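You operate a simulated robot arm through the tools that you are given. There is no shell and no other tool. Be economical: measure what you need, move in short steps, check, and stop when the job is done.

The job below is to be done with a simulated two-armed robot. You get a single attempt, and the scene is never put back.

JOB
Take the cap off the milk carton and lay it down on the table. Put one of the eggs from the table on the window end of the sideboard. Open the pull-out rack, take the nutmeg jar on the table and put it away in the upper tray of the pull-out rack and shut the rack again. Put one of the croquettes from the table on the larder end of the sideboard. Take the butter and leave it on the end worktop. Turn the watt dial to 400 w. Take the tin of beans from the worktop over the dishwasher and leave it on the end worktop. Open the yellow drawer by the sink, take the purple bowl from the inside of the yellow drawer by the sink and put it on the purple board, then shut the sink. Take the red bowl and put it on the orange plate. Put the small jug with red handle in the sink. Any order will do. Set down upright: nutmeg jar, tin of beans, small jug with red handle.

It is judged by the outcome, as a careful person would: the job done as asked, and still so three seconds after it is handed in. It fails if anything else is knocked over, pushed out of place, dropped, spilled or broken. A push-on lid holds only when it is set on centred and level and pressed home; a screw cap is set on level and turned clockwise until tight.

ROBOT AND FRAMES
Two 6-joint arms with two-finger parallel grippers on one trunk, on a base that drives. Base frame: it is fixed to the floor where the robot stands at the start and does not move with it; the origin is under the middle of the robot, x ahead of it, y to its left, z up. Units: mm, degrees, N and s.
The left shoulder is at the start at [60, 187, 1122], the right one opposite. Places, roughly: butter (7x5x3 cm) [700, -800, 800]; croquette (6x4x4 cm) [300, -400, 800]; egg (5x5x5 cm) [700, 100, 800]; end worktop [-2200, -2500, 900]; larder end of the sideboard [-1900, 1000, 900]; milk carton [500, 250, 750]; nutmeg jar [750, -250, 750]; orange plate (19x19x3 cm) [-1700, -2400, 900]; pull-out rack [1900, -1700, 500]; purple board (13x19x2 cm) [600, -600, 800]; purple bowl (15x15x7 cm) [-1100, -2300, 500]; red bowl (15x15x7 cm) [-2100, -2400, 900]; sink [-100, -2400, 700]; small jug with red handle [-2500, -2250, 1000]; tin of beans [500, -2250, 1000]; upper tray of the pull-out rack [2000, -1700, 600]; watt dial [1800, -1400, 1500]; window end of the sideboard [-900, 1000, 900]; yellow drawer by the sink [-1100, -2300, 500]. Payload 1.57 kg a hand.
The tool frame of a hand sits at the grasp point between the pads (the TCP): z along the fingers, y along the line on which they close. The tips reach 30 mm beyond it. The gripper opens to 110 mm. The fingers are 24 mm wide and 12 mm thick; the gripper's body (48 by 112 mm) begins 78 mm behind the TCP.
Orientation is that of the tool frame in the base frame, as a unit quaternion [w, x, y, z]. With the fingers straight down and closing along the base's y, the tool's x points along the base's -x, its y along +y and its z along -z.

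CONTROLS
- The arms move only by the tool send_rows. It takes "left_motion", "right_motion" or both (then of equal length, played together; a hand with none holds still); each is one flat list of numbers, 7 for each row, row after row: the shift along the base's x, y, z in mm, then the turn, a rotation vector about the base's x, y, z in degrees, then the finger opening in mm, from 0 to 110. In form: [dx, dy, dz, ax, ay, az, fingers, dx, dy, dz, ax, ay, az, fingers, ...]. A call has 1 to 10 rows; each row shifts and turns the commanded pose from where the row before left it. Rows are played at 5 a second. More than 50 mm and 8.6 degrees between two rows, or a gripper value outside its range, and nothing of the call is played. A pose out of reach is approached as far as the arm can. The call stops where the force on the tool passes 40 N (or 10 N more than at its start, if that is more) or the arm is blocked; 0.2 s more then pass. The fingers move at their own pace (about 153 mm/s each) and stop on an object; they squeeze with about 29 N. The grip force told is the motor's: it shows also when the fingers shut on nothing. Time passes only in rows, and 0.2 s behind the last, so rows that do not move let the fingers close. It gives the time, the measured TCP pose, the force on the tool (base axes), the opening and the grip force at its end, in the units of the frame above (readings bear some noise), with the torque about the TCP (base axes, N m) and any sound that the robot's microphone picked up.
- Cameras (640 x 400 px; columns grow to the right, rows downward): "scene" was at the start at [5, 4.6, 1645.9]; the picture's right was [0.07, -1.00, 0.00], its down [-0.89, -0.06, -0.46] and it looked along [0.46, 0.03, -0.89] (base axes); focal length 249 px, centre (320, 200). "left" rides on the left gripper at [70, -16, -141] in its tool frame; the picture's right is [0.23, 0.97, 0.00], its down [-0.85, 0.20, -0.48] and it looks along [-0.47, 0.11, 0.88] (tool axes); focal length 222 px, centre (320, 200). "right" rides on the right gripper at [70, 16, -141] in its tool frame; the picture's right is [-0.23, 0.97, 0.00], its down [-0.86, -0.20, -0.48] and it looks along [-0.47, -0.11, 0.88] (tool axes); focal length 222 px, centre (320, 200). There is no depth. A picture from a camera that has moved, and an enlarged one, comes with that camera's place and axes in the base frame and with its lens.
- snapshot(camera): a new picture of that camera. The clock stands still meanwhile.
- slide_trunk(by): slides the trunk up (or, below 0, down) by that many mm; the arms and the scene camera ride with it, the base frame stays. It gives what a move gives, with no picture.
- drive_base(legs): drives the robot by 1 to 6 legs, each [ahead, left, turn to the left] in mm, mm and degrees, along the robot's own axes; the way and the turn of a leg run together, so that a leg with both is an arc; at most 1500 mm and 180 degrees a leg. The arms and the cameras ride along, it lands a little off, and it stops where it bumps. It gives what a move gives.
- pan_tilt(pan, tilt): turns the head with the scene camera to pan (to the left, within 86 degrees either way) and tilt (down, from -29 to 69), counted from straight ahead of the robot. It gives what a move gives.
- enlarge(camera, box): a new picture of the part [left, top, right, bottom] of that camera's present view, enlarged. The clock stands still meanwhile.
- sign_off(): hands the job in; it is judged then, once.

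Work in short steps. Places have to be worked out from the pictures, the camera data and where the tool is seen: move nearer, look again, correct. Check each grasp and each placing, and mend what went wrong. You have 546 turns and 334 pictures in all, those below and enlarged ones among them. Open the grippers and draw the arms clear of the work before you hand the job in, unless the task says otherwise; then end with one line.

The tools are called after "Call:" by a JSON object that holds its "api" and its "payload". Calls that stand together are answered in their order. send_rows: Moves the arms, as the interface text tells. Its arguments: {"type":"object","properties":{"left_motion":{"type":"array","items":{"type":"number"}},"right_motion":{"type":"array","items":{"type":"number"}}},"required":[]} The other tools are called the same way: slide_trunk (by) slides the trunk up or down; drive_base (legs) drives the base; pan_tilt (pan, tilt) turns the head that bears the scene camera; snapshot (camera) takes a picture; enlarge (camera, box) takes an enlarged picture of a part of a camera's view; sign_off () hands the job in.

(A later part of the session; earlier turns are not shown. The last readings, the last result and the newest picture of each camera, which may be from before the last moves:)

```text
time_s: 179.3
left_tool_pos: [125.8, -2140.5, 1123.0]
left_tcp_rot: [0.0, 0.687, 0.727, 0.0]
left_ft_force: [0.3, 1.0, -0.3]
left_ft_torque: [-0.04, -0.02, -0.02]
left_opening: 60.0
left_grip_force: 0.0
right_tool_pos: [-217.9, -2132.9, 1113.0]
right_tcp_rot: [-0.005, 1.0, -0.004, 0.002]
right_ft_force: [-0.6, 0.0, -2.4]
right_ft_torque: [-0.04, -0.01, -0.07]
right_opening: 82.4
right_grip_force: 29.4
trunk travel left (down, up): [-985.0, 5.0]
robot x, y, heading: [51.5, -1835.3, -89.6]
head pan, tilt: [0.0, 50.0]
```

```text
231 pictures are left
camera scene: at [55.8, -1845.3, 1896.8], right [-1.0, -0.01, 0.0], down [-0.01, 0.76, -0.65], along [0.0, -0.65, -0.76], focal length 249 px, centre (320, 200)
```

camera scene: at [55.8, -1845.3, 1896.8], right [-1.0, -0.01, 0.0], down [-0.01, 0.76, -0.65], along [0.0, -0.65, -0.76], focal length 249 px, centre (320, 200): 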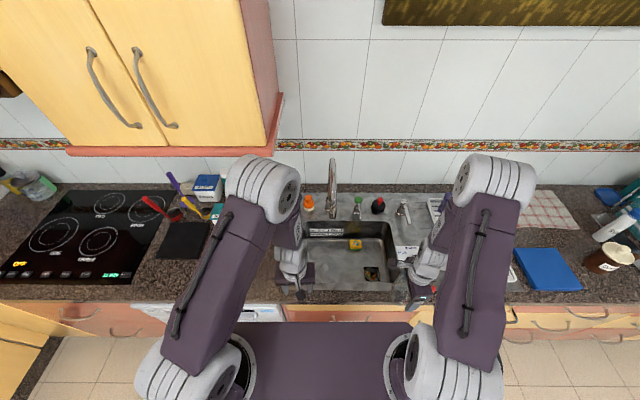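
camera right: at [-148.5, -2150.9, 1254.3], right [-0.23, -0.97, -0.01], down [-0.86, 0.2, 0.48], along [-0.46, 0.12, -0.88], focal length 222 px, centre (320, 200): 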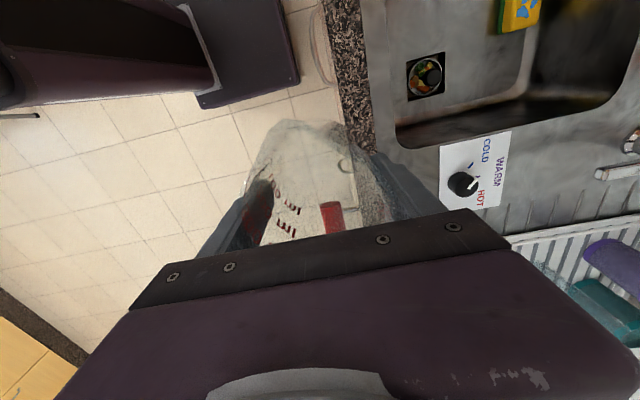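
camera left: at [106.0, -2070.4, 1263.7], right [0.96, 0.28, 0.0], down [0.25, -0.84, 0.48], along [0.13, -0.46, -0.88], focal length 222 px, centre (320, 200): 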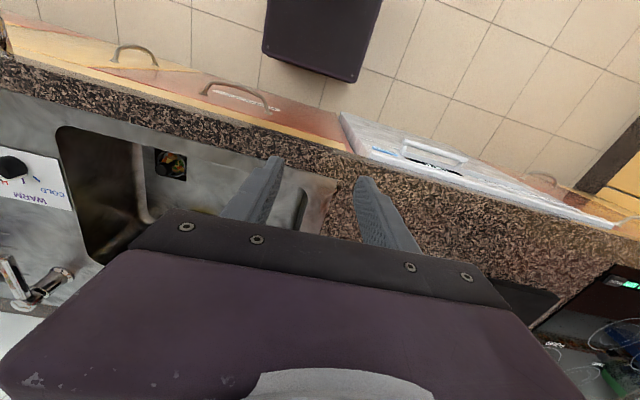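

Basin spans x≈−277…120, floor ≈760. Move the jug over the clear front-left part, [−20,−2370], and raise the left hand out of the way.

Call:
{"api": "send_rows", "payload": {"right_motion": [28, -34, 0, 0, 0, 0, 65, 28, -34, 0, 0, 0, 0, 65, 28, -34, 0, 0, 0, 0, 65, 28, -34, 0, 0, 0, 0, 65, 28, -34, 0, 0, 0, 0, 65, 28, -34, 0, 0, 0, 0, 65, 28, -33, 0, 0, 0, 0, 65], "left_motion": [8, 5, 20, 0, 0, 0, 60, 8, 5, 20, 0, 0, 0, 60, 8, 5, 20, 0, 0, 0, 60, 8, 5, 20, 0, 0, 0, 60, 8, 5, 20, 0, 0, 0, 60, 8, 5, 20, 0, 0, 0, 60, 8, 5, 20, 0, 0, 0, 60]}}

Call:
{"api": "snapshot", "payload": {"camera": "right"}}

Call:
{"api": "snapshot", "payload": {"camera": "scene"}}

```text
time_s: 180.9
left_tool_pos: [182.1, -2106.4, 1262.7]
left_tcp_rot: [-0.001, 0.686, 0.727, 0.0]
left_ft_force: [-0.3, 0.2, 0.0]
left_ft_torque: [0.04, 0.01, 0.04]
left_opening: 59.9
left_grip_force: 0.0
right_tool_pos: [-21.8, -2373.6, 1111.2]
right_tcp_rot: [-0.007, 1.0, -0.003, 0.002]
right_ft_force: [0.2, 0.1, -1.0]
right_ft_torque: [0.02, 0.0, 0.03]
right_opening: 82.3
right_grip_force: 29.0
trunk travel left (down, up): [-985.0, 5.0]
robot x, y, heading: [56.2, -1835.3, -89.4]
head pan, tilt: [0.0, 50.0]
```

```text
230 pictures are left
camera right: at [48.2, -2392.0, 1252.0], right [-0.23, -0.97, -0.01], down [-0.86, 0.2, 0.48], along [-0.46, 0.12, -0.88], focal length 222 px, centre (320, 200)
```

right: 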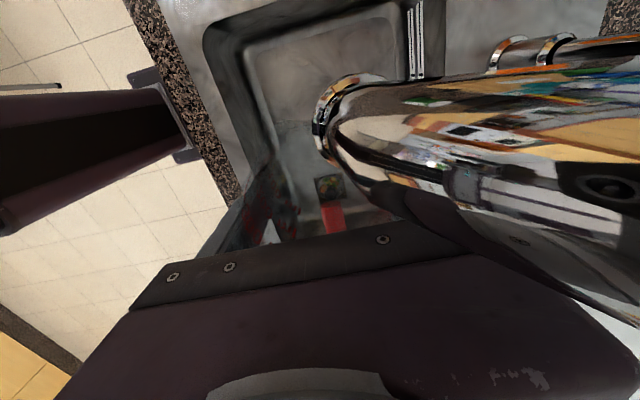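

```text
229 pictures are left
camera scene: at [57.7, -1852.5, 1896.7], right [-1.0, -0.01, 0.0], down [-0.01, 0.77, -0.64], along [0.0, -0.64, -0.77], focal length 249 px, centre (320, 200)
```

scene: 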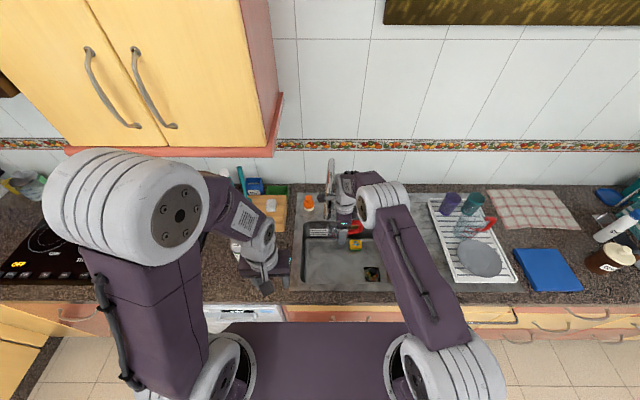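

The faucet spout is right beside the hand's camera, so I mustn't lower here. Back off right/front and examine the spout.

Call:
{"api": "send_rows", "payload": {"right_motion": [-40, 5, 0, 0, 0, 0, 65, -40, 5, 0, 0, 0, 0, 65, -40, 5, 0, 0, 0, 0, 65]}}

Call:
{"api": "snapshot", "payload": {"camera": "right"}}

Call:
{"api": "enlarge", "payload": {"camera": "scene", "box": [270, 150, 430, 310]}}

```text
time_s: 181.7
left_tool_pos: [181.1, -2108.2, 1261.8]
left_tcp_rot: [-0.001, 0.687, 0.727, 0.001]
left_ft_force: [0.5, -0.8, 0.1]
left_ft_torque: [0.0, -0.01, 0.0]
left_opening: 60.0
left_grip_force: 0.1
right_tool_pos: [-143.9, -2360.5, 1110.5]
right_tcp_rot: [-0.007, 1.0, -0.004, 0.002]
right_ft_force: [-0.5, 0.3, -2.1]
right_ft_torque: [-0.02, -0.09, -0.05]
right_opening: 82.4
right_grip_force: 28.7
trunk travel left (down, up): [-985.0, 5.0]
robot x, y, heading: [54.7, -1835.1, -89.7]
head pan, tilt: [0.0, 50.0]
```

```text
228 pictures are left
camera right: at [-74.9, -2378.7, 1252.4], right [-0.23, -0.97, -0.01], down [-0.86, 0.2, 0.48], along [-0.46, 0.12, -0.88], focal length 222 px, centre (320, 200)
```

right: 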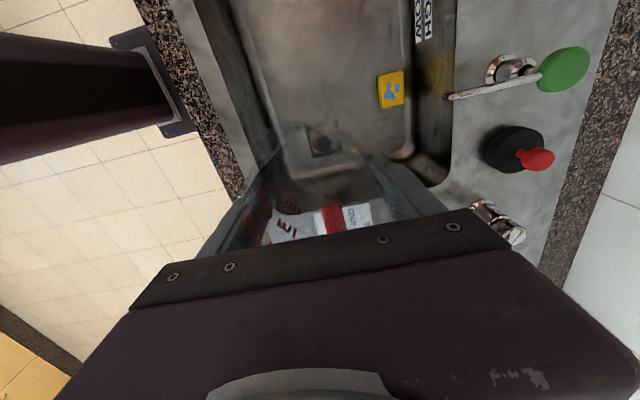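

```text
2.50 times, centred on (350, 230) of scene
camera zoom: at [55.3, -1852.5, 1896.7], right [-1.0, -0.01, 0.0], down [-0.01, 0.77, -0.64], along [0.01, -0.64, -0.77], focal length 623 px, centre (245, 125)
```

zoom: 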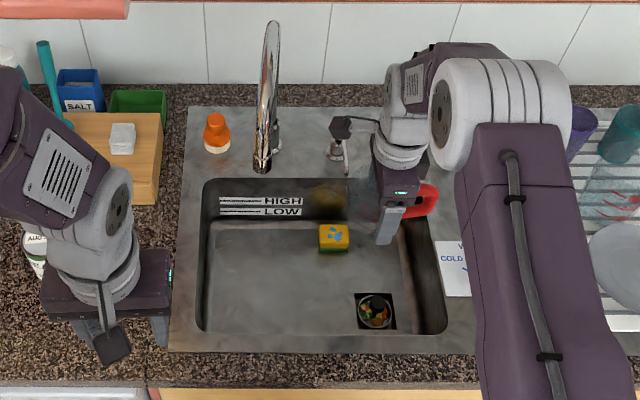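

Spout tip is ≈[38,−2430,1080]. I'll turn the hand +90° so its camera faces the robot, while shifting to [−65,−2372].

Call:
{"api": "send_rows", "payload": {"right_motion": [0, 0, 0, 0, 0, 8.2, 65, 0, 0, 0, 0, 0, 8.2, 65, 0, 0, 0, 0, 0, 8.2, 65, 0, 0, 0, 0, 0, 8.2, 65, 0, 0, 0, 0, 0, 8.2, 65, 0, 0, 0, 0, 0, 8.2, 65, 0, 0, 0, 0, 0, 8.2, 65, 0, 0, 0, 0, 0, 8.2, 65, 0, 0, 0, 0, 0, 8.2, 65, 0, 0, 0, 0, 0, 8.2, 65]}}

Call:
{"api": "send_rows", "payload": {"right_motion": [20, -3, 0, 0, 0, 8.2, 65, 20, -3, 0, 0, 0, 0, 65, 20, -3, 0, 0, 0, 0, 65, 18, -3, 0, 0, 0, 0, 65]}}

Call:
{"api": "snapshot", "payload": {"camera": "right"}}

Call:
{"api": "enlarge", "payload": {"camera": "scene", "box": [270, 150, 430, 310]}}

```text
time_s: 183.9
left_tool_pos: [181.2, -2106.7, 1262.5]
left_tcp_rot: [-0.001, 0.687, 0.726, 0.0]
left_ft_force: [0.7, 0.2, 0.6]
left_ft_torque: [0.01, 0.02, -0.02]
left_opening: 60.0
left_grip_force: 0.0
right_tool_pos: [-141.0, -2358.2, 1112.3]
right_tcp_rot: [-0.006, 0.757, 0.654, -0.002]
right_ft_force: [-0.2, 0.3, -2.4]
right_ft_torque: [0.01, -0.03, -0.02]
right_opening: 82.4
right_grip_force: 29.0
trunk travel left (down, up): [-985.0, 5.0]
robot x, y, heading: [54.7, -1834.8, -89.5]
head pan, tilt: [0.0, 50.0]
```

```text
time_s: 184.9
left_tool_pos: [182.9, -2107.1, 1263.1]
left_tcp_rot: [-0.002, 0.687, 0.726, 0.0]
left_ft_force: [0.4, 0.6, 0.2]
left_ft_torque: [0.01, 0.04, -0.01]
left_opening: 60.1
left_grip_force: 0.0
right_tool_pos: [-62.1, -2372.3, 1113.0]
right_tcp_rot: [-0.006, 0.708, 0.706, -0.003]
right_ft_force: [1.0, -0.8, -2.2]
right_ft_torque: [0.05, 0.03, 0.01]
right_opening: 82.5
right_grip_force: 29.4
trunk travel left (down, up): [-985.0, 5.0]
robot x, y, heading: [55.1, -1832.8, -89.4]
head pan, tilt: [0.0, 50.0]
```

```text
226 pictures are left
camera right: at [-43.3, -2302.7, 1253.4], right [0.97, -0.23, -0.01], down [-0.2, -0.86, 0.48], along [-0.12, -0.46, -0.88], focal length 222 px, centre (320, 200)
```

right: 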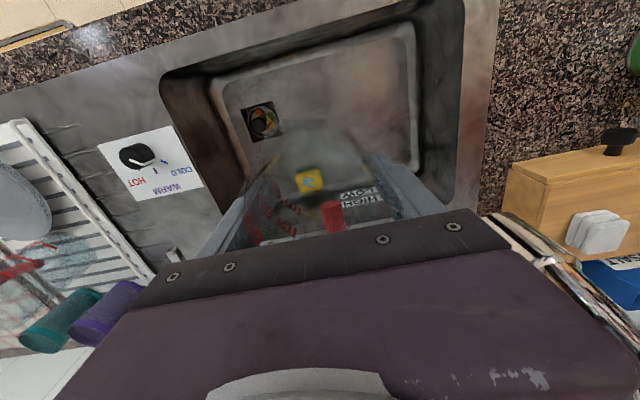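

```text
2.50 times, centred on (350, 230) of scene
camera zoom: at [57.5, -1852.6, 1896.7], right [-1.0, -0.01, 0.0], down [-0.01, 0.77, -0.64], along [0.0, -0.64, -0.77], focal length 623 px, centre (245, 125)
```

zoom: 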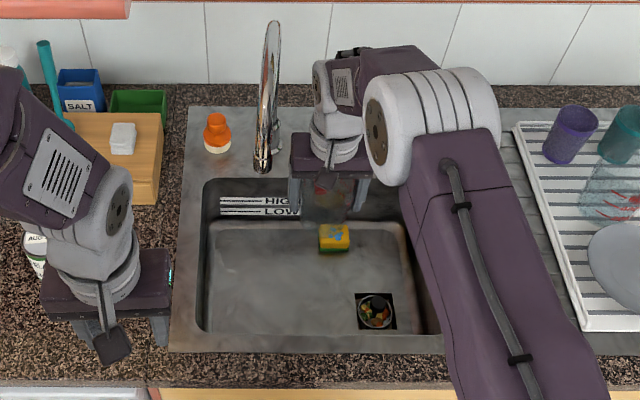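

Clear of the spout. Lower the trunk 200 mm and check.

Call:
{"api": "slide_trunk", "payload": {"by": -200}}

Call:
{"api": "snapshot", "payload": {"camera": "right"}}

Call:
{"api": "snapshot", "payload": {"camera": "scene"}}

```text
time_s: 187.1
left_tool_pos: [181.0, -2107.5, 1062.8]
left_tcp_rot: [0.0, 0.687, 0.727, 0.001]
left_ft_force: [0.1, -0.4, -0.1]
left_ft_torque: [-0.03, 0.01, 0.03]
left_opening: 60.3
left_grip_force: 0.1
right_tool_pos: [-62.8, -2371.2, 912.7]
right_tcp_rot: [-0.006, 0.708, 0.706, -0.003]
right_ft_force: [-0.1, -0.2, -2.5]
right_ft_torque: [0.02, 0.0, -0.02]
right_opening: 82.2
right_grip_force: 28.7
trunk travel left (down, up): [-785.0, 205.0]
robot x, y, heading: [53.3, -1836.0, -89.6]
head pan, tilt: [0.0, 50.0]
```

```text
224 pictures are left
camera right: at [-44.0, -2302.4, 1053.5], right [0.97, -0.23, -0.01], down [-0.2, -0.86, 0.48], along [-0.12, -0.46, -0.88], focal length 222 px, centre (320, 200)
```

right: 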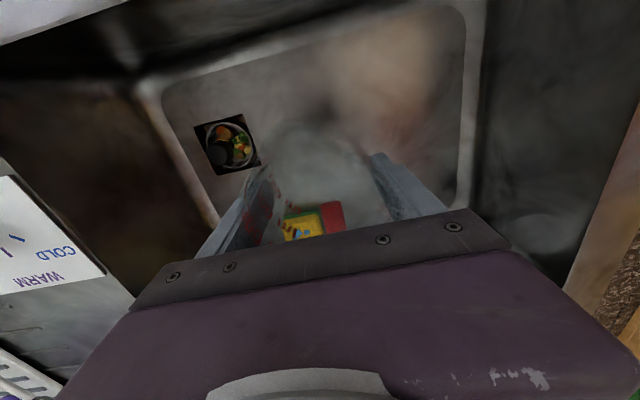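

```text
223 pictures are left
camera scene: at [56.7, -1852.3, 1696.7], right [-1.0, -0.01, 0.0], down [-0.01, 0.77, -0.64], along [0.0, -0.64, -0.77], focal length 249 px, centre (320, 200)
```

scene: 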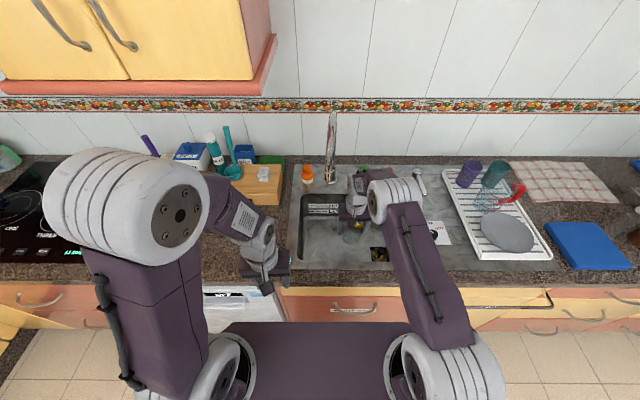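

Lower further: trunk −70, then fine steps to contact.

Call:
{"api": "slide_trunk", "payload": {"by": -70}}

Call:
{"api": "send_rows", "payload": {"right_motion": [0, 0, -6, 0, 0, 0, 65, 0, 0, -6, 0, 0, 0, 65, 0, 0, -5, 0, 0, 0, 65, 0, 0, -5, 0, 0, 0, 65]}}

```text
time_s: 188.1
left_tool_pos: [181.4, -2106.6, 993.1]
left_tcp_rot: [-0.001, 0.687, 0.727, 0.001]
left_ft_force: [0.3, -0.1, -0.5]
left_ft_torque: [-0.01, 0.0, 0.02]
left_opening: 60.0
left_grip_force: 0.0
right_tool_pos: [-61.8, -2371.1, 842.7]
right_tcp_rot: [-0.006, 0.708, 0.706, -0.002]
right_ft_force: [0.4, 0.2, -2.7]
right_ft_torque: [0.03, 0.02, 0.05]
right_opening: 82.4
right_grip_force: 29.0
trunk travel left (down, up): [-715.0, 275.0]
robot x, y, heading: [55.9, -1833.5, -89.4]
head pan, tilt: [0.0, 50.0]
```

```text
time_s: 189.1
left_tool_pos: [181.8, -2106.5, 992.6]
left_tcp_rot: [-0.001, 0.687, 0.726, 0.0]
left_ft_force: [-0.5, -0.4, -0.1]
left_ft_torque: [0.0, -0.01, 0.0]
left_opening: 59.8
left_grip_force: 0.1
right_tool_pos: [-61.7, -2371.0, 820.8]
right_tcp_rot: [-0.006, 0.708, 0.706, -0.002]
right_ft_force: [0.3, -0.6, -3.2]
right_ft_torque: [0.02, 0.0, -0.01]
right_opening: 82.2
right_grip_force: 29.5
trunk travel left (down, up): [-715.0, 275.0]
robot x, y, heading: [57.3, -1833.9, -89.5]
head pan, tilt: [0.0, 50.0]
```

No contact yet; continue down.

Call:
{"api": "send_rows", "payload": {"right_motion": [0, 0, -6, 0, 0, 0, 65, 0, 0, -6, 0, 0, 0, 65, 0, 0, -6, 0, 0, 0, 65, 0, 0, -6, 0, 0, 0, 65, 0, 0, -6, 0, 0, 0, 65, 0, 0, -6, 0, 0, 0, 65]}}

```text
time_s: 190.5
left_tool_pos: [183.1, -2106.1, 993.5]
left_tcp_rot: [0.0, 0.687, 0.727, -0.001]
left_ft_force: [0.6, -0.8, 0.6]
left_ft_torque: [0.01, 0.0, -0.03]
left_opening: 60.1
left_grip_force: 0.2
right_tool_pos: [-60.9, -2370.6, 787.1]
right_tcp_rot: [-0.005, 0.709, 0.706, -0.003]
right_ft_force: [3.4, 6.2, 21.5]
right_ft_torque: [-0.2, 0.18, -0.06]
right_opening: 82.4
right_grip_force: 29.1
trunk travel left (down, up): [-715.0, 275.0]
robot x, y, heading: [57.2, -1835.7, -89.3]
head pan, tilt: [0.0, 50.0]
```

Contact at z≈788. Ease up 2 mm and open.

Call:
{"api": "send_rows", "payload": {"right_motion": [0, 0, 3, 0, 0, 0, 80, 0, 0, 0, 0, 0, 0, 86, 0, 0, 0, 0, 0, 0, 96, 0, 0, 0, 0, 0, 0, 110, 0, 0, 0, 0, 0, 0, 110]}}

Call:
{"api": "snapshot", "payload": {"camera": "right"}}

```text
time_s: 191.7
left_tool_pos: [180.9, -2106.3, 992.4]
left_tcp_rot: [-0.001, 0.686, 0.727, 0.0]
left_ft_force: [0.1, 0.8, -1.0]
left_ft_torque: [0.01, 0.05, -0.01]
left_opening: 60.1
left_grip_force: 0.0
right_tool_pos: [-61.8, -2371.3, 787.6]
right_tcp_rot: [-0.006, 0.709, 0.706, -0.003]
right_ft_force: [0.2, -0.4, -0.1]
right_ft_torque: [0.02, -0.01, -0.01]
right_opening: 110.0
right_grip_force: 0.0
trunk travel left (down, up): [-715.0, 275.0]
robot x, y, heading: [56.9, -1832.9, -89.5]
head pan, tilt: [0.0, 50.0]
```

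```text
222 pictures are left
camera right: at [-43.1, -2302.1, 928.8], right [0.97, -0.23, -0.01], down [-0.2, -0.86, 0.48], along [-0.12, -0.46, -0.88], focal length 222 px, centre (320, 200)
```

right: 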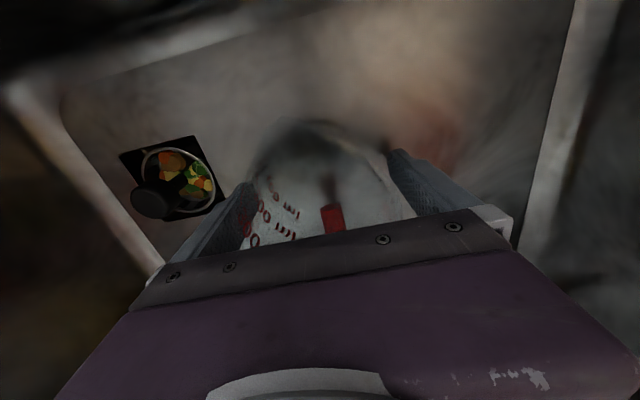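

Released. Rise straight up with the trunk and verify the jug stands upright.

Call:
{"api": "slide_trunk", "payload": {"by": 260}}

Call:
{"api": "snapshot", "payload": {"camera": "right"}}

Call:
{"api": "enlarge", "payload": {"camera": "scene", "box": [270, 150, 430, 310]}}

```text
time_s: 194.4
left_tool_pos: [182.3, -2106.4, 1253.1]
left_tcp_rot: [-0.001, 0.687, 0.726, 0.0]
left_ft_force: [-0.6, 0.5, 1.0]
left_ft_torque: [0.02, 0.04, 0.03]
left_opening: 59.9
left_grip_force: 0.1
right_tool_pos: [-62.1, -2371.9, 1047.6]
right_tcp_rot: [-0.006, 0.708, 0.706, -0.003]
right_ft_force: [0.9, 0.0, 1.1]
right_ft_torque: [0.01, -0.01, 0.02]
right_opening: 109.9
right_grip_force: 0.1
trunk travel left (down, up): [-975.0, 15.0]
robot x, y, heading: [55.4, -1835.1, -89.6]
head pan, tilt: [0.0, 50.0]
```

```text
221 pictures are left
camera right: at [-43.2, -2302.3, 1188.6], right [0.97, -0.23, -0.01], down [-0.2, -0.86, 0.48], along [-0.12, -0.46, -0.88], focal length 222 px, centre (320, 200)
```

right: 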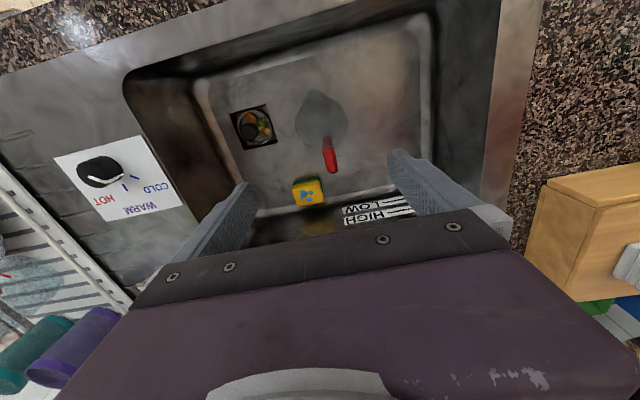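

```text
2.50 times, centred on (350, 230) of scene
camera zoom: at [56.8, -1852.1, 1886.7], right [-1.0, -0.01, 0.0], down [-0.01, 0.77, -0.64], along [0.0, -0.64, -0.77], focal length 623 px, centre (245, 125)
```

zoom: 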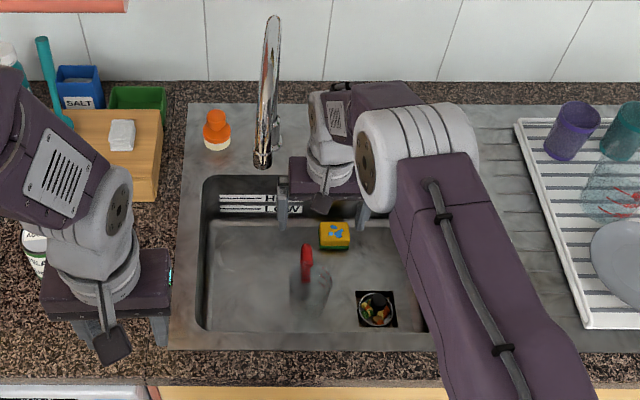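

The jug stands upright in the sink. Retract the right hand from over the basin.

Call:
{"api": "send_rows", "payload": {"right_motion": [-20, 40, 10, 0, 0, 0, 110, -20, 40, 10, 0, 0, 0, 110, -20, 40, 10, 0, 0, 0, 110, -20, 40, 10, 0, 0, 0, 110, -20, 40, 10, 0, 0, 0, 110]}}

Call:
{"api": "drive_base", "payload": {"legs": [[-250, 0, 0], [0, -1150, 0]]}}

Call:
{"api": "snapshot", "payload": {"camera": "scene"}}

```text
time_s: 195.6
left_tool_pos: [179.9, -2105.3, 1253.0]
left_tcp_rot: [0.0, 0.686, 0.727, 0.0]
left_ft_force: [-0.6, -1.0, -0.1]
left_ft_torque: [-0.01, -0.05, 0.02]
left_opening: 60.0
left_grip_force: 0.0
right_tool_pos: [-158.6, -2178.9, 1096.5]
right_tcp_rot: [-0.006, 0.709, 0.705, -0.004]
right_ft_force: [0.3, 0.0, 0.5]
right_ft_torque: [-0.03, -0.03, 0.03]
right_opening: 110.0
right_grip_force: 0.0
right hand out of reach, approached as far as the arm can: row 5
trunk travel left (down, up): [-975.0, 15.0]
robot x, y, heading: [52.9, -1836.6, -89.7]
head pan, tilt: [0.0, 50.0]
```

```text
time_s: 202.8
left_tool_pos: [-958.4, -1862.2, 1253.1]
left_tcp_rot: [-0.001, 0.686, 0.728, 0.0]
left_ft_force: [0.5, 0.3, 0.4]
left_ft_torque: [0.04, 0.03, -0.04]
left_opening: 60.0
left_grip_force: 0.1
right_tool_pos: [-1297.7, -1936.5, 1095.9]
right_tcp_rot: [-0.007, 0.708, 0.706, -0.003]
right_ft_force: [-0.2, 1.0, 0.2]
right_ft_torque: [-0.01, 0.01, -0.02]
right_opening: 110.0
right_grip_force: 0.1
trunk travel left (down, up): [-975.0, 15.0]
robot x, y, heading: [-1086.1, -1591.4, -89.3]
head pan, tilt: [0.0, 50.0]
```

```text
219 pictures are left
camera scene: at [-1081.8, -1608.2, 1886.7], right [-1.0, -0.01, 0.0], down [-0.01, 0.77, -0.64], along [0.01, -0.64, -0.77], focal length 249 px, centre (320, 200)
```

scene: 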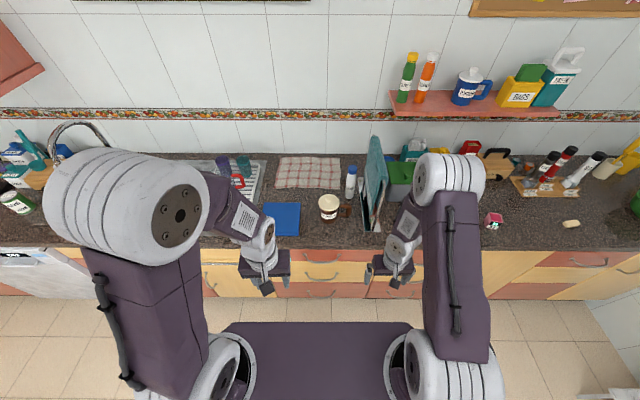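

Look at the drawer column in front.

Call:
{"api": "pan_tilt", "payload": {"pan": 0, "tilt": 50}}

Call:
{"api": "enlarge", "payload": {"camera": "scene", "box": [220, 220, 440, 330]}}

Call:
{"api": "snapshot", "payload": {"camera": "left"}}

```text
time_s: 203.4
left_tool_pos: [-957.5, -1863.7, 1252.2]
left_tcp_rot: [-0.001, 0.686, 0.728, 0.0]
left_ft_force: [0.3, -0.8, -0.6]
left_ft_torque: [0.02, 0.0, 0.0]
left_opening: 60.0
left_grip_force: 0.0
right_tool_pos: [-1297.3, -1936.3, 1096.3]
right_tcp_rot: [-0.008, 0.708, 0.706, -0.004]
right_ft_force: [0.7, 0.8, -1.3]
right_ft_torque: [-0.03, -0.01, 0.01]
right_opening: 109.9
right_grip_force: 0.0
trunk travel left (down, up): [-975.0, 15.0]
robot x, y, heading: [-1082.9, -1591.9, -89.5]
head pan, tilt: [0.0, 50.0]
```

```text
2.91 times, centred on (330, 275) of scene
camera zoom: at [-1082.5, -1608.2, 1886.7], right [-1.0, -0.01, 0.0], down [-0.01, 0.77, -0.64], along [0.01, -0.64, -0.77], focal length 725 px, centre (291, -18)
```

zoom: 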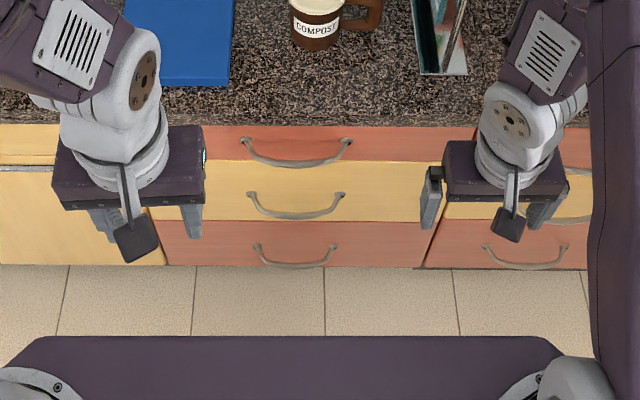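

```text
217 pictures are left
camera left: at [-977.8, -1794.1, 1394.2], right [0.96, 0.28, 0.0], down [0.25, -0.84, 0.48], along [0.13, -0.46, -0.88], focal length 222 px, centre (320, 200)
```

left: 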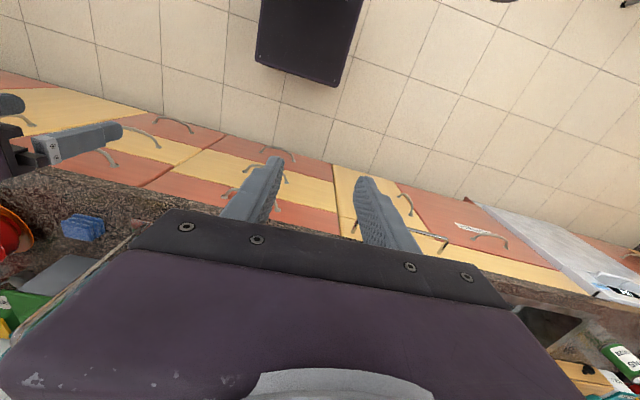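

The yellow drawer spans z≈440–709, its handle at ≈[−1087,−2150,560]. I'll back off, lower the trunk 500 mm, and then orient the right hand horizontally with a vertical closing axis.

Call:
{"api": "drive_base", "payload": {"legs": [[-150, 0, -0.5]]}}

Call:
{"api": "slide_trunk", "payload": {"by": -480}}

Call:
{"api": "send_rows", "payload": {"right_motion": [8, -8, 0, -4.62, -4.62, -4.62, 60, 8, -8, 0, -4.62, -4.62, -4.62, 60, 8, -8, 0, -4.62, -4.62, -4.62, 60, 8, -8, 0, -4.62, -4.62, -4.62, 60, 8, -8, 0, -4.62, -4.62, -4.62, 60]}}

```text
time_s: 204.8
left_tool_pos: [-962.2, -1717.4, 1251.9]
left_tcp_rot: [-0.002, 0.689, 0.724, 0.002]
left_ft_force: [-0.6, 0.0, -0.1]
left_ft_torque: [0.03, 0.01, 0.02]
left_opening: 59.9
left_grip_force: 0.1
right_tool_pos: [-1301.1, -1787.9, 1094.7]
right_tcp_rot: [-0.009, 0.711, 0.703, -0.003]
right_ft_force: [0.3, -0.8, -0.1]
right_ft_torque: [0.03, 0.01, 0.01]
right_opening: 110.1
right_grip_force: 0.1
trunk travel left (down, up): [-975.0, 15.0]
robot x, y, heading: [-1086.7, -1441.9, -90.0]
head pan, tilt: [0.0, 50.0]
```

```text
refused: -480 is not a number from -400 to 400
```

```text
time_s: 206.0
left_tool_pos: [-962.1, -1714.4, 1251.0]
left_tcp_rot: [-0.002, 0.689, 0.724, 0.001]
left_ft_force: [0.0, 0.1, 0.5]
left_ft_torque: [0.05, 0.01, 0.01]
left_opening: 59.9
left_grip_force: 0.1
right_tool_pos: [-1261.5, -1826.1, 1094.6]
right_tcp_rot: [0.273, 0.809, 0.521, 0.0]
right_ft_force: [0.2, -0.1, 0.8]
right_ft_torque: [-0.01, -0.01, 0.04]
right_opening: 59.9
right_grip_force: 0.0
trunk travel left (down, up): [-975.0, 15.0]
robot x, y, heading: [-1085.0, -1440.5, -90.3]
head pan, tilt: [0.0, 50.0]
```

Rotation is progressing without reach flags. Finish the remaining 80° and then lower the trunk in two moves.

Call:
{"api": "send_rows", "payload": {"right_motion": [8, -8, 0, -4.62, -4.62, -4.62, 60, 8, -8, 0, -4.62, -4.62, -4.62, 60, 8, -8, 0, -4.62, -4.62, -4.62, 60, 8, -8, 0, -4.62, -4.62, -4.62, 60, 8, -8, 0, -4.62, -4.62, -4.62, 60, 8, -8, 0, -4.62, -4.62, -4.62, 60, 8, -8, 0, -4.62, -4.62, -4.62, 60, 8, -8, 0, -4.62, -4.62, -4.62, 60, 8, -8, 0, -4.62, -4.62, -4.62, 60, 8, -8, 0, -4.62, -4.62, -4.62, 60]}}

Call:
{"api": "slide_trunk", "payload": {"by": -400}}

Call:
{"api": "snapshot", "payload": {"camera": "right"}}

Call:
{"api": "snapshot", "payload": {"camera": "scene"}}

```text
time_s: 208.2
left_tool_pos: [-961.0, -1713.9, 1252.0]
left_tcp_rot: [-0.001, 0.689, 0.724, 0.0]
left_ft_force: [0.9, -0.3, 0.0]
left_ft_torque: [0.0, -0.01, -0.02]
left_opening: 59.9
left_grip_force: 0.1
right_tool_pos: [-1253.6, -2184.1, 1156.1]
right_tcp_rot: [0.702, 0.712, -0.003, 0.006]
right_ft_force: [0.3, -1.4, -0.2]
right_ft_torque: [-0.01, 0.02, -0.01]
right_opening: 59.7
right_grip_force: 0.1
right hand out of reach, approached as far as the arm can: row 2, 3, 4, 5, 6, 7, 8, 9
trunk travel left (down, up): [-975.0, 15.0]
robot x, y, heading: [-1084.2, -1441.4, -90.0]
head pan, tilt: [0.0, 50.0]
```

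```text
time_s: 210.5
left_tool_pos: [-959.9, -1707.3, 1006.4]
left_tcp_rot: [0.001, 0.69, 0.724, -0.003]
left_ft_force: [0.0, 0.4, 0.0]
left_ft_torque: [0.0, 0.03, -0.04]
left_opening: 59.8
left_grip_force: 0.1
right_tool_pos: [-1253.9, -2183.3, 934.5]
right_tcp_rot: [0.722, 0.692, -0.003, 0.004]
right_ft_force: [0.9, 13.6, 27.7]
right_ft_torque: [0.82, 0.35, -0.17]
right_opening: 35.5
right_grip_force: 0.0
trunk travel left (down, up): [-727.0, 263.0]
robot x, y, heading: [-1087.3, -1437.4, -89.9]
head pan, tilt: [0.0, 50.0]
stopped: the force on the tool passed its limit (the readings are from after the stop); the commanded pose is now the measured one
```

```text
216 pictures are left
camera right: at [-1184.4, -2042.2, 944.5], right [-0.24, 0.04, 0.97], down [-0.86, 0.47, -0.23], along [-0.46, -0.88, -0.08], focal length 222 px, centre (320, 200)
```

right: 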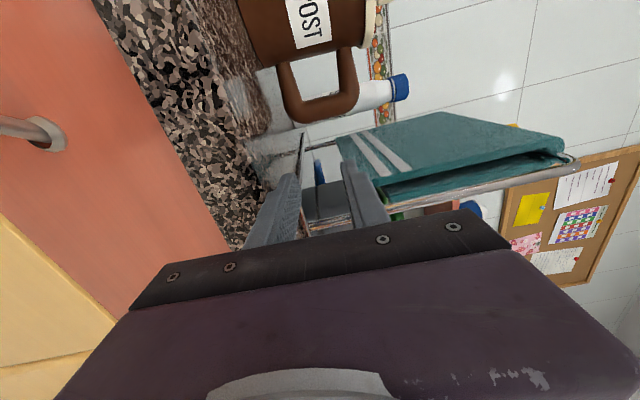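

```text
215 pictures are left
camera scene: at [-1082.4, -1448.1, 1638.6], right [-1.0, 0.0, 0.0], down [0.0, 0.76, -0.65], along [0.0, -0.65, -0.76], focal length 249 px, centre (320, 200)
```

scene: 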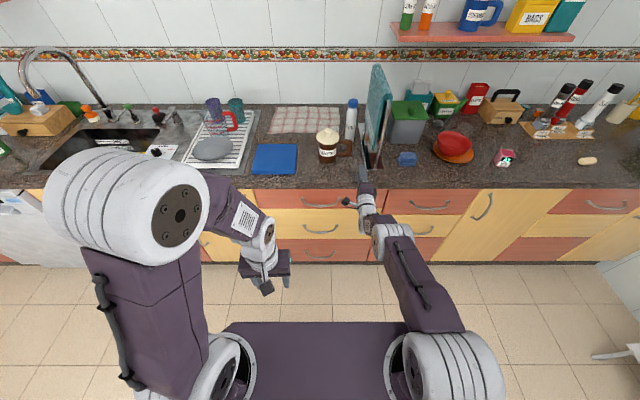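

The arm stretched straight and the fingers came down on the counter edge. Raise the trunk 50 mm to relieve it, one step at a time from here.

Call:
{"api": "slide_trunk", "payload": {"by": 50}}

Call:
{"api": "drive_base", "payload": {"legs": [[-380, 0, 0]]}}

Call:
{"api": "snapshot", "payload": {"camera": "scene"}}

```text
time_s: 211.4
left_tool_pos: [-961.8, -1714.3, 1052.7]
left_tcp_rot: [-0.002, 0.69, 0.724, 0.0]
left_ft_force: [-0.1, 0.6, -0.2]
left_ft_torque: [-0.02, 0.02, 0.01]
left_opening: 60.1
left_grip_force: 0.0
right_tool_pos: [-1254.2, -2187.4, 972.7]
right_tcp_rot: [0.714, 0.701, -0.003, 0.005]
right_ft_force: [-0.6, -1.2, -1.0]
right_ft_torque: [-0.02, -0.03, -0.03]
right_opening: 60.2
right_grip_force: 0.0
trunk travel left (down, up): [-777.0, 213.0]
robot x, y, heading: [-1083.9, -1441.7, -89.8]
head pan, tilt: [0.0, 50.0]
```

```text
time_s: 213.9
left_tool_pos: [-960.8, -1326.3, 1054.6]
left_tcp_rot: [-0.001, 0.689, 0.725, 0.001]
left_ft_force: [0.9, -0.1, -0.1]
left_ft_torque: [-0.04, 0.0, -0.02]
left_opening: 60.1
left_grip_force: 0.0
right_tool_pos: [-1253.1, -1800.4, 972.4]
right_tcp_rot: [0.714, 0.701, -0.001, 0.005]
right_ft_force: [0.6, -0.5, -0.3]
right_ft_torque: [0.01, 0.01, -0.01]
right_opening: 59.9
right_grip_force: 0.0
trunk travel left (down, up): [-777.0, 213.0]
robot x, y, heading: [-1086.0, -1050.1, -89.7]
head pan, tilt: [0.0, 50.0]
```

```text
214 pictures are left
camera scene: at [-1084.2, -1071.0, 1688.8], right [-1.0, 0.0, 0.0], down [0.0, 0.77, -0.64], along [0.0, -0.64, -0.77], focal length 249 px, centre (320, 200)
```

scene: 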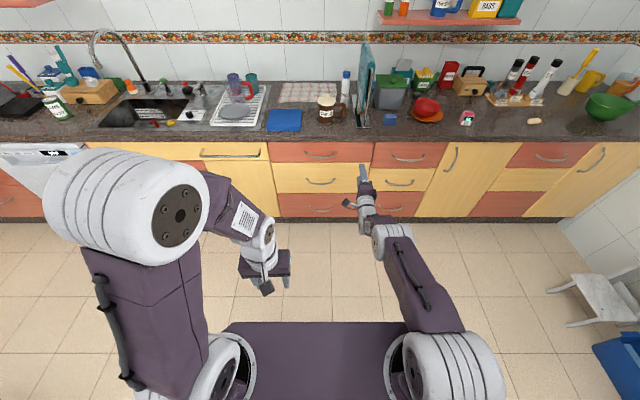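

Nothing was disturbed. Unlock the right elbow with the known recipe: raise high, then drop straight down.

Call:
{"api": "send_rows", "payload": {"right_motion": [0, 5, 45, 0, 0, 0, 60, 0, 5, 45, 0, 0, 0, 60, 0, 5, 45, 0, 0, 0, 60, 0, 5, 45, 0, 0, 0, 60, 0, 10, 45, 0, 0, 0, 60, 0, 10, 45, 0, 0, 0, 60, 0, 10, 45, 0, 0, 0, 60, 0, 10, 45, 0, 0, 0, 60, 0, 10, 45, 0, 0, 0, 60]}}

Call:
{"api": "send_rows", "payload": {"right_motion": [0, 0, -40, 0, 0, 0, 60, 0, 0, -40, 0, 0, 0, 60, 0, 0, -40, 0, 0, 0, 60]}}

```text
time_s: 215.9
left_tool_pos: [-961.2, -1325.1, 1054.5]
left_tcp_rot: [-0.001, 0.689, 0.725, -0.001]
left_ft_force: [-0.4, -0.8, 0.1]
left_ft_torque: [-0.04, -0.01, -0.02]
left_opening: 60.0
left_grip_force: 0.1
right_tool_pos: [-1253.7, -1755.9, 1375.9]
right_tcp_rot: [0.714, 0.7, -0.001, 0.006]
right_ft_force: [0.0, 0.1, 0.5]
right_ft_torque: [0.0, 0.01, -0.03]
right_opening: 60.1
right_grip_force: 0.1
right hand out of reach, approached as far as the arm can: row 1, 2
trunk travel left (down, up): [-777.0, 213.0]
robot x, y, heading: [-1085.9, -1052.7, -89.9]
head pan, tilt: [0.0, 50.0]
```

```text
time_s: 216.7
left_tool_pos: [-961.0, -1325.9, 1054.7]
left_tcp_rot: [-0.001, 0.689, 0.725, 0.001]
left_ft_force: [0.6, 0.1, -0.4]
left_ft_torque: [0.02, 0.04, -0.01]
left_opening: 60.0
left_grip_force: 0.1
right_tool_pos: [-1253.7, -1757.5, 1252.1]
right_tcp_rot: [0.714, 0.7, -0.002, 0.005]
right_ft_force: [0.1, -0.7, -0.5]
right_ft_torque: [-0.03, 0.0, 0.02]
right_opening: 60.0
right_grip_force: 0.2
trunk travel left (down, up): [-777.0, 213.0]
robot x, y, heading: [-1086.9, -1053.5, -89.8]
head pan, tilt: [0.0, 50.0]
```

Unlocked. Bring it to a moderately bent working pose (lower, slightly nearer).

Call:
{"api": "send_rows", "payload": {"right_motion": [10, 8, -40, 0, 0, 0, 60, 10, 8, -40, 0, 0, 0, 60, 10, 8, -40, 0, 0, 0, 60, 10, 8, -40, 0, 0, 0, 60, 10, 8, -30, 0, 0, 0, 60]}}

```text
time_s: 217.9
left_tool_pos: [-959.8, -1327.5, 1054.4]
left_tcp_rot: [-0.002, 0.689, 0.724, 0.0]
left_ft_force: [-0.3, -1.1, 0.0]
left_ft_torque: [-0.01, 0.0, 0.03]
left_opening: 60.1
left_grip_force: 0.1
right_tool_pos: [-1195.7, -1813.3, 1108.1]
right_tcp_rot: [0.713, 0.701, -0.002, 0.006]
right_ft_force: [0.6, 0.0, 0.8]
right_ft_torque: [0.0, -0.01, 0.01]
right_opening: 59.8
right_grip_force: 0.0
right hand out of reach, approached as far as the arm can: row 1, 2, 3, 4, 5
trunk travel left (down, up): [-777.0, 213.0]
robot x, y, heading: [-1087.9, -1052.4, -89.8]
head pan, tilt: [0.0, 50.0]
```

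It stretches again in this orientation; that's acceptable, so I'll use the straight arm as a rigid reach and position with base and trunk. Lower the trunk 400.

Call:
{"api": "slide_trunk", "payload": {"by": -400}}

Call:
{"api": "snapshot", "payload": {"camera": "right"}}

Call:
{"api": "snapshot", "payload": {"camera": "scene"}}

```text
time_s: 221.7
left_tool_pos: [-960.6, -1325.4, 653.9]
left_tcp_rot: [-0.002, 0.689, 0.725, 0.0]
left_ft_force: [0.0, -0.2, 0.2]
left_ft_torque: [0.01, 0.0, -0.01]
left_opening: 60.2
left_grip_force: 0.0
right_tool_pos: [-1195.8, -1812.2, 709.7]
right_tcp_rot: [0.714, 0.701, -0.002, 0.005]
right_ft_force: [0.4, -0.7, -0.2]
right_ft_torque: [0.02, 0.01, 0.0]
right_opening: 60.1
right_grip_force: 0.0
trunk travel left (down, up): [-377.0, 613.0]
robot x, y, heading: [-1085.9, -1049.4, -89.8]
head pan, tilt: [0.0, 50.0]
```

```text
213 pictures are left
camera right: at [-1126.2, -1669.3, 722.9], right [-0.24, 0.02, 0.97], down [-0.86, 0.47, -0.22], along [-0.46, -0.88, -0.1], focal length 222 px, centre (320, 200)
```

right: 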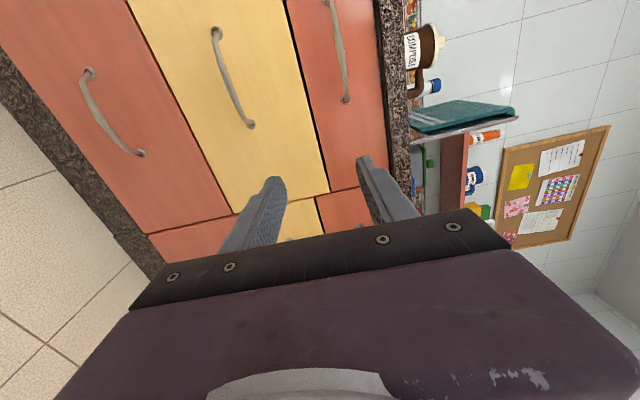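

```text
212 pictures are left
camera scene: at [-1084.2, -1069.8, 1288.9], right [-1.0, 0.0, 0.0], down [0.0, 0.77, -0.64], along [0.0, -0.64, -0.77], focal length 249 px, centre (320, 200)
```

scene: 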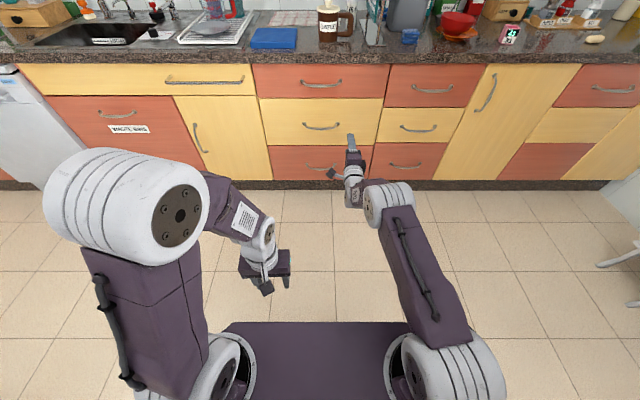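

Handle bar triangulates to [−1090,−2118,578]. Align: trunk −132, base left 106, then forward part way.

Call:
{"api": "slide_trunk", "payload": {"by": -132}}

Call:
{"api": "drive_base", "payload": {"legs": [[0, 106, 0], [210, 0, 0]]}}

Call:
{"api": "snapshot", "payload": {"camera": "right"}}

Call:
{"api": "enlarge", "payload": {"camera": "scene", "box": [240, 60, 440, 200]}}

```text
time_s: 223.3
left_tool_pos: [-960.8, -1325.1, 522.8]
left_tcp_rot: [-0.001, 0.689, 0.724, 0.0]
left_ft_force: [-0.1, 0.1, -0.1]
left_ft_torque: [0.02, 0.02, -0.03]
left_opening: 59.7
left_grip_force: 0.0
right_tool_pos: [-1195.8, -1810.7, 576.7]
right_tcp_rot: [0.713, 0.701, -0.002, 0.006]
right_ft_force: [-0.2, 0.0, -0.7]
right_ft_torque: [-0.01, 0.04, 0.01]
right_opening: 60.2
right_grip_force: 0.0
trunk travel left (down, up): [-245.0, 745.0]
robot x, y, heading: [-1083.8, -1053.4, -89.9]
head pan, tilt: [0.0, 50.0]
```

```text
time_s: 225.7
left_tool_pos: [-857.4, -1529.2, 523.2]
left_tcp_rot: [-0.001, 0.689, 0.725, 0.0]
left_ft_force: [0.0, -0.8, 0.5]
left_ft_torque: [0.02, -0.01, 0.0]
left_opening: 60.0
left_grip_force: 0.1
right_tool_pos: [-1092.3, -2014.7, 576.5]
right_tcp_rot: [0.713, 0.701, -0.001, 0.006]
right_ft_force: [0.6, -0.4, 0.2]
right_ft_torque: [-0.01, -0.03, 0.02]
right_opening: 59.6
right_grip_force: 0.1
trunk travel left (down, up): [-245.0, 745.0]
robot x, y, heading: [-980.1, -1258.4, -90.0]
head pan, tilt: [0.0, 50.0]
```

```text
211 pictures are left
camera right: at [-1022.8, -1872.8, 590.5], right [-0.24, 0.01, 0.97], down [-0.86, 0.47, -0.22], along [-0.46, -0.88, -0.1], focal length 222 px, centre (320, 200)
```

right: 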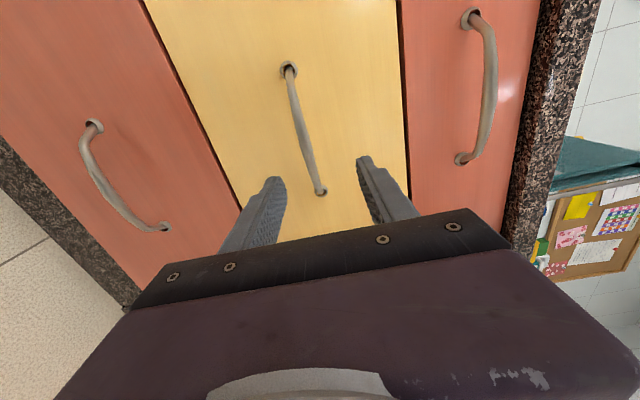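

```text
2.86 times, centred on (340, 130) of scene
camera zoom: at [-980.6, -1273.6, 1156.8], right [-1.0, 0.0, 0.0], down [0.0, 0.77, -0.64], along [0.0, -0.64, -0.77], focal length 712 px, centre (263, 400)
```

zoom: 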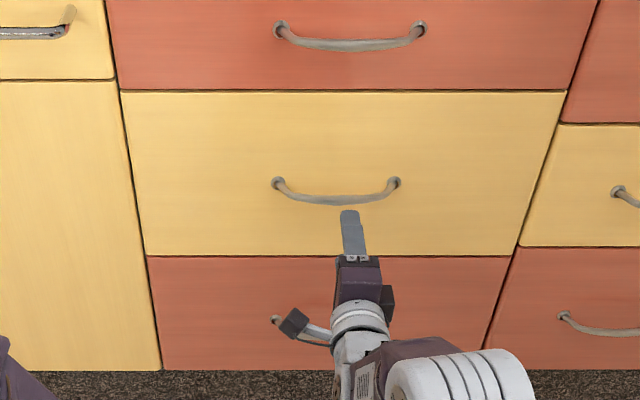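

The bar sits a little below the hand axis (z≈562). Lower 14 mm and advance 85 mm.

Call:
{"api": "slide_trunk", "payload": {"by": -14}}

Call:
{"api": "drive_base", "payload": {"legs": [[85, 0, 0]]}}

Call:
{"api": "snapshot", "payload": {"camera": "right"}}

Call:
{"api": "enlarge", "payload": {"camera": "scene", "box": [280, 100, 400, 200]}}

```text
time_s: 226.3
left_tool_pos: [-857.5, -1528.7, 508.1]
left_tcp_rot: [-0.001, 0.689, 0.725, 0.0]
left_ft_force: [-0.2, 0.1, -0.5]
left_ft_torque: [-0.01, 0.0, 0.01]
left_opening: 60.0
left_grip_force: 0.1
right_tool_pos: [-1092.0, -2013.9, 563.0]
right_tcp_rot: [0.714, 0.7, -0.002, 0.006]
right_ft_force: [-0.4, 0.1, -0.1]
right_ft_torque: [-0.04, -0.01, 0.03]
right_opening: 60.1
right_grip_force: 0.1
trunk travel left (down, up): [-231.0, 759.0]
robot x, y, heading: [-986.4, -1255.9, -90.0]
head pan, tilt: [0.0, 50.0]
```

```text
time_s: 227.4
left_tool_pos: [-858.0, -1614.9, 508.8]
left_tcp_rot: [-0.001, 0.689, 0.724, 0.0]
left_ft_force: [0.1, -0.5, -0.2]
left_ft_torque: [-0.01, 0.03, 0.0]
left_opening: 60.0
left_grip_force: 0.1
right_tool_pos: [-1094.6, -2100.3, 562.8]
right_tcp_rot: [0.713, 0.701, -0.002, 0.005]
right_ft_force: [0.0, -0.9, -0.3]
right_ft_torque: [0.02, 0.0, -0.01]
right_opening: 59.7
right_grip_force: 0.1
trunk travel left (down, up): [-231.0, 759.0]
robot x, y, heading: [-978.3, -1341.9, -90.3]
head pan, tilt: [0.0, 50.0]
```

```text
209 pictures are left
camera right: at [-1024.1, -1958.6, 576.3], right [-0.24, 0.01, 0.97], down [-0.85, 0.47, -0.22], along [-0.46, -0.88, -0.1], focal length 222 px, centre (320, 200)
```

right: 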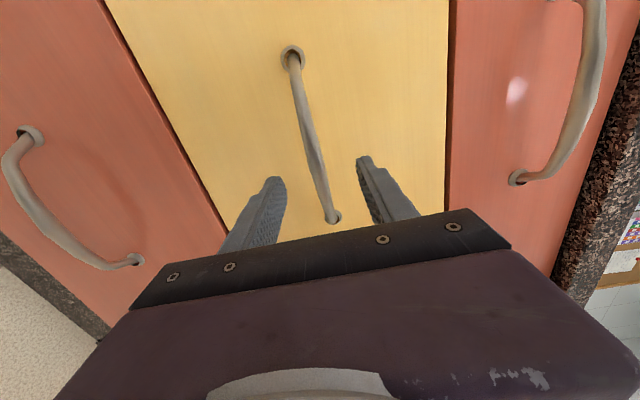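

```text
4.00 times, centred on (340, 150) of scene
camera zoom: at [-980.7, -1359.5, 1142.8], right [-1.0, 0.0, 0.0], down [0.0, 0.77, -0.64], along [0.0, -0.64, -0.77], focal length 997 px, centre (240, 400)
```

zoom: 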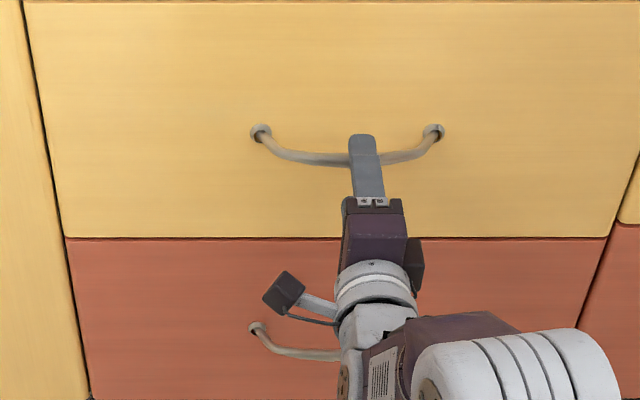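

The bar lies between the fingers near their tips. Advance 8 mm and close.

Call:
{"api": "drive_base", "payload": {"legs": [[8, 0, 0]]}}

Call:
{"api": "send_rows", "payload": {"right_motion": [0, 0, 0, 0, 0, 0, 30, 0, 0, 0, 0, 0, 0, 10, 0, 0, 0, 0, 0, 0, 0, 0, 0, 0, 0, 0, 0, 0]}}

Call:
{"api": "snapshot", "payload": {"camera": "right"}}

```text
time_s: 228.1
left_tool_pos: [-858.2, -1622.3, 509.1]
left_tcp_rot: [-0.001, 0.69, 0.724, -0.001]
left_ft_force: [0.0, 0.3, 0.2]
left_ft_torque: [0.0, 0.0, -0.03]
left_opening: 59.9
left_grip_force: 0.1
right_tool_pos: [-1093.8, -2106.8, 563.0]
right_tcp_rot: [0.712, 0.702, -0.002, 0.005]
right_ft_force: [0.8, 0.2, -0.5]
right_ft_torque: [0.01, 0.02, -0.03]
right_opening: 60.2
right_grip_force: 0.1
trunk travel left (down, up): [-231.0, 759.0]
robot x, y, heading: [-980.6, -1349.6, -90.1]
head pan, tilt: [0.0, 50.0]
```

```text
time_s: 229.1
left_tool_pos: [-857.4, -1624.0, 509.3]
left_tcp_rot: [-0.001, 0.689, 0.724, 0.0]
left_ft_force: [-0.1, 0.8, 0.8]
left_ft_torque: [-0.03, 0.03, 0.0]
left_opening: 59.9
left_grip_force: 0.0
right_tool_pos: [-1094.6, -2108.3, 561.8]
right_tcp_rot: [0.712, 0.702, -0.003, 0.005]
right_ft_force: [0.3, 0.0, 0.5]
right_ft_torque: [-0.02, -0.02, -0.02]
right_opening: 0.0
right_grip_force: 21.4
trunk travel left (down, up): [-231.0, 759.0]
robot x, y, heading: [-983.2, -1353.7, -90.2]
head pan, tilt: [0.0, 50.0]
```

```text
207 pictures are left
camera right: at [-1024.2, -1966.3, 576.7], right [-0.24, 0.01, 0.97], down [-0.85, 0.47, -0.22], along [-0.46, -0.88, -0.1], focal length 222 px, centre (320, 200)
```

right: 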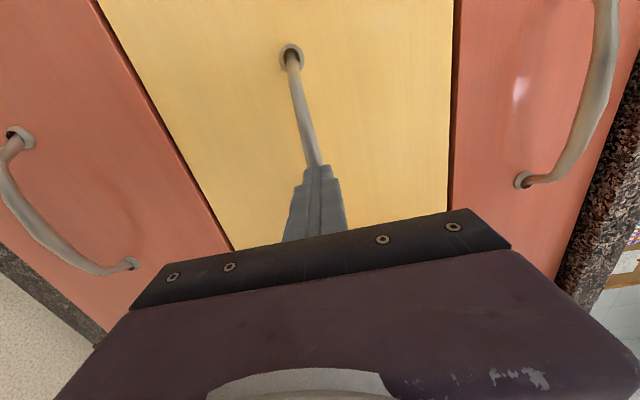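

The bar is still just beyond the tips. Open and advance 20 mm more.

Call:
{"api": "send_rows", "payload": {"right_motion": [0, 0, 0, 0, 0, 0, 50, 0, 0, 0, 0, 0, 0, 50]}}

Call:
{"api": "drive_base", "payload": {"legs": [[20, 0, 0]]}}

Call:
{"api": "snapshot", "payload": {"camera": "right"}}

```text
time_s: 229.7
left_tool_pos: [-858.0, -1622.7, 508.9]
left_tcp_rot: [-0.002, 0.69, 0.724, 0.0]
left_ft_force: [0.8, -0.6, 0.1]
left_ft_torque: [0.01, 0.02, -0.02]
left_opening: 60.0
left_grip_force: 0.0
right_tool_pos: [-1093.1, -2108.3, 562.6]
right_tcp_rot: [0.712, 0.702, -0.002, 0.005]
right_ft_force: [0.6, -0.1, -0.4]
right_ft_torque: [-0.01, 0.01, 0.01]
right_opening: 50.1
right_grip_force: 0.1
trunk travel left (down, up): [-231.0, 759.0]
robot x, y, heading: [-981.6, -1346.0, -89.9]
head pan, tilt: [0.0, 50.0]
```

```text
time_s: 230.5
left_tool_pos: [-857.7, -1644.2, 508.4]
left_tcp_rot: [-0.002, 0.69, 0.724, 0.0]
left_ft_force: [0.8, -1.2, -0.9]
left_ft_torque: [0.02, -0.02, 0.0]
left_opening: 59.9
left_grip_force: 0.0
right_tool_pos: [-1093.5, -2128.2, 561.8]
right_tcp_rot: [0.712, 0.702, -0.003, 0.005]
right_ft_force: [0.5, -0.5, 0.1]
right_ft_torque: [-0.02, 0.02, -0.02]
right_opening: 49.7
right_grip_force: 0.0
trunk travel left (down, up): [-231.0, 759.0]
robot x, y, heading: [-982.4, -1371.1, -90.1]
head pan, tilt: [0.0, 50.0]
```

```text
206 pictures are left
camera right: at [-1024.0, -1986.7, 576.3], right [-0.24, 0.01, 0.97], down [-0.85, 0.47, -0.22], along [-0.46, -0.88, -0.1], focal length 222 px, centre (320, 200)
```

right: 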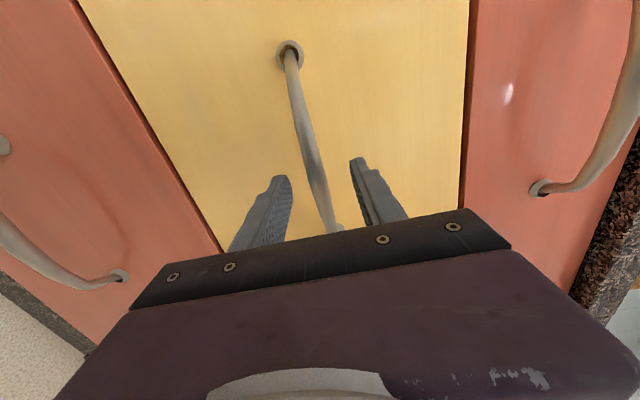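

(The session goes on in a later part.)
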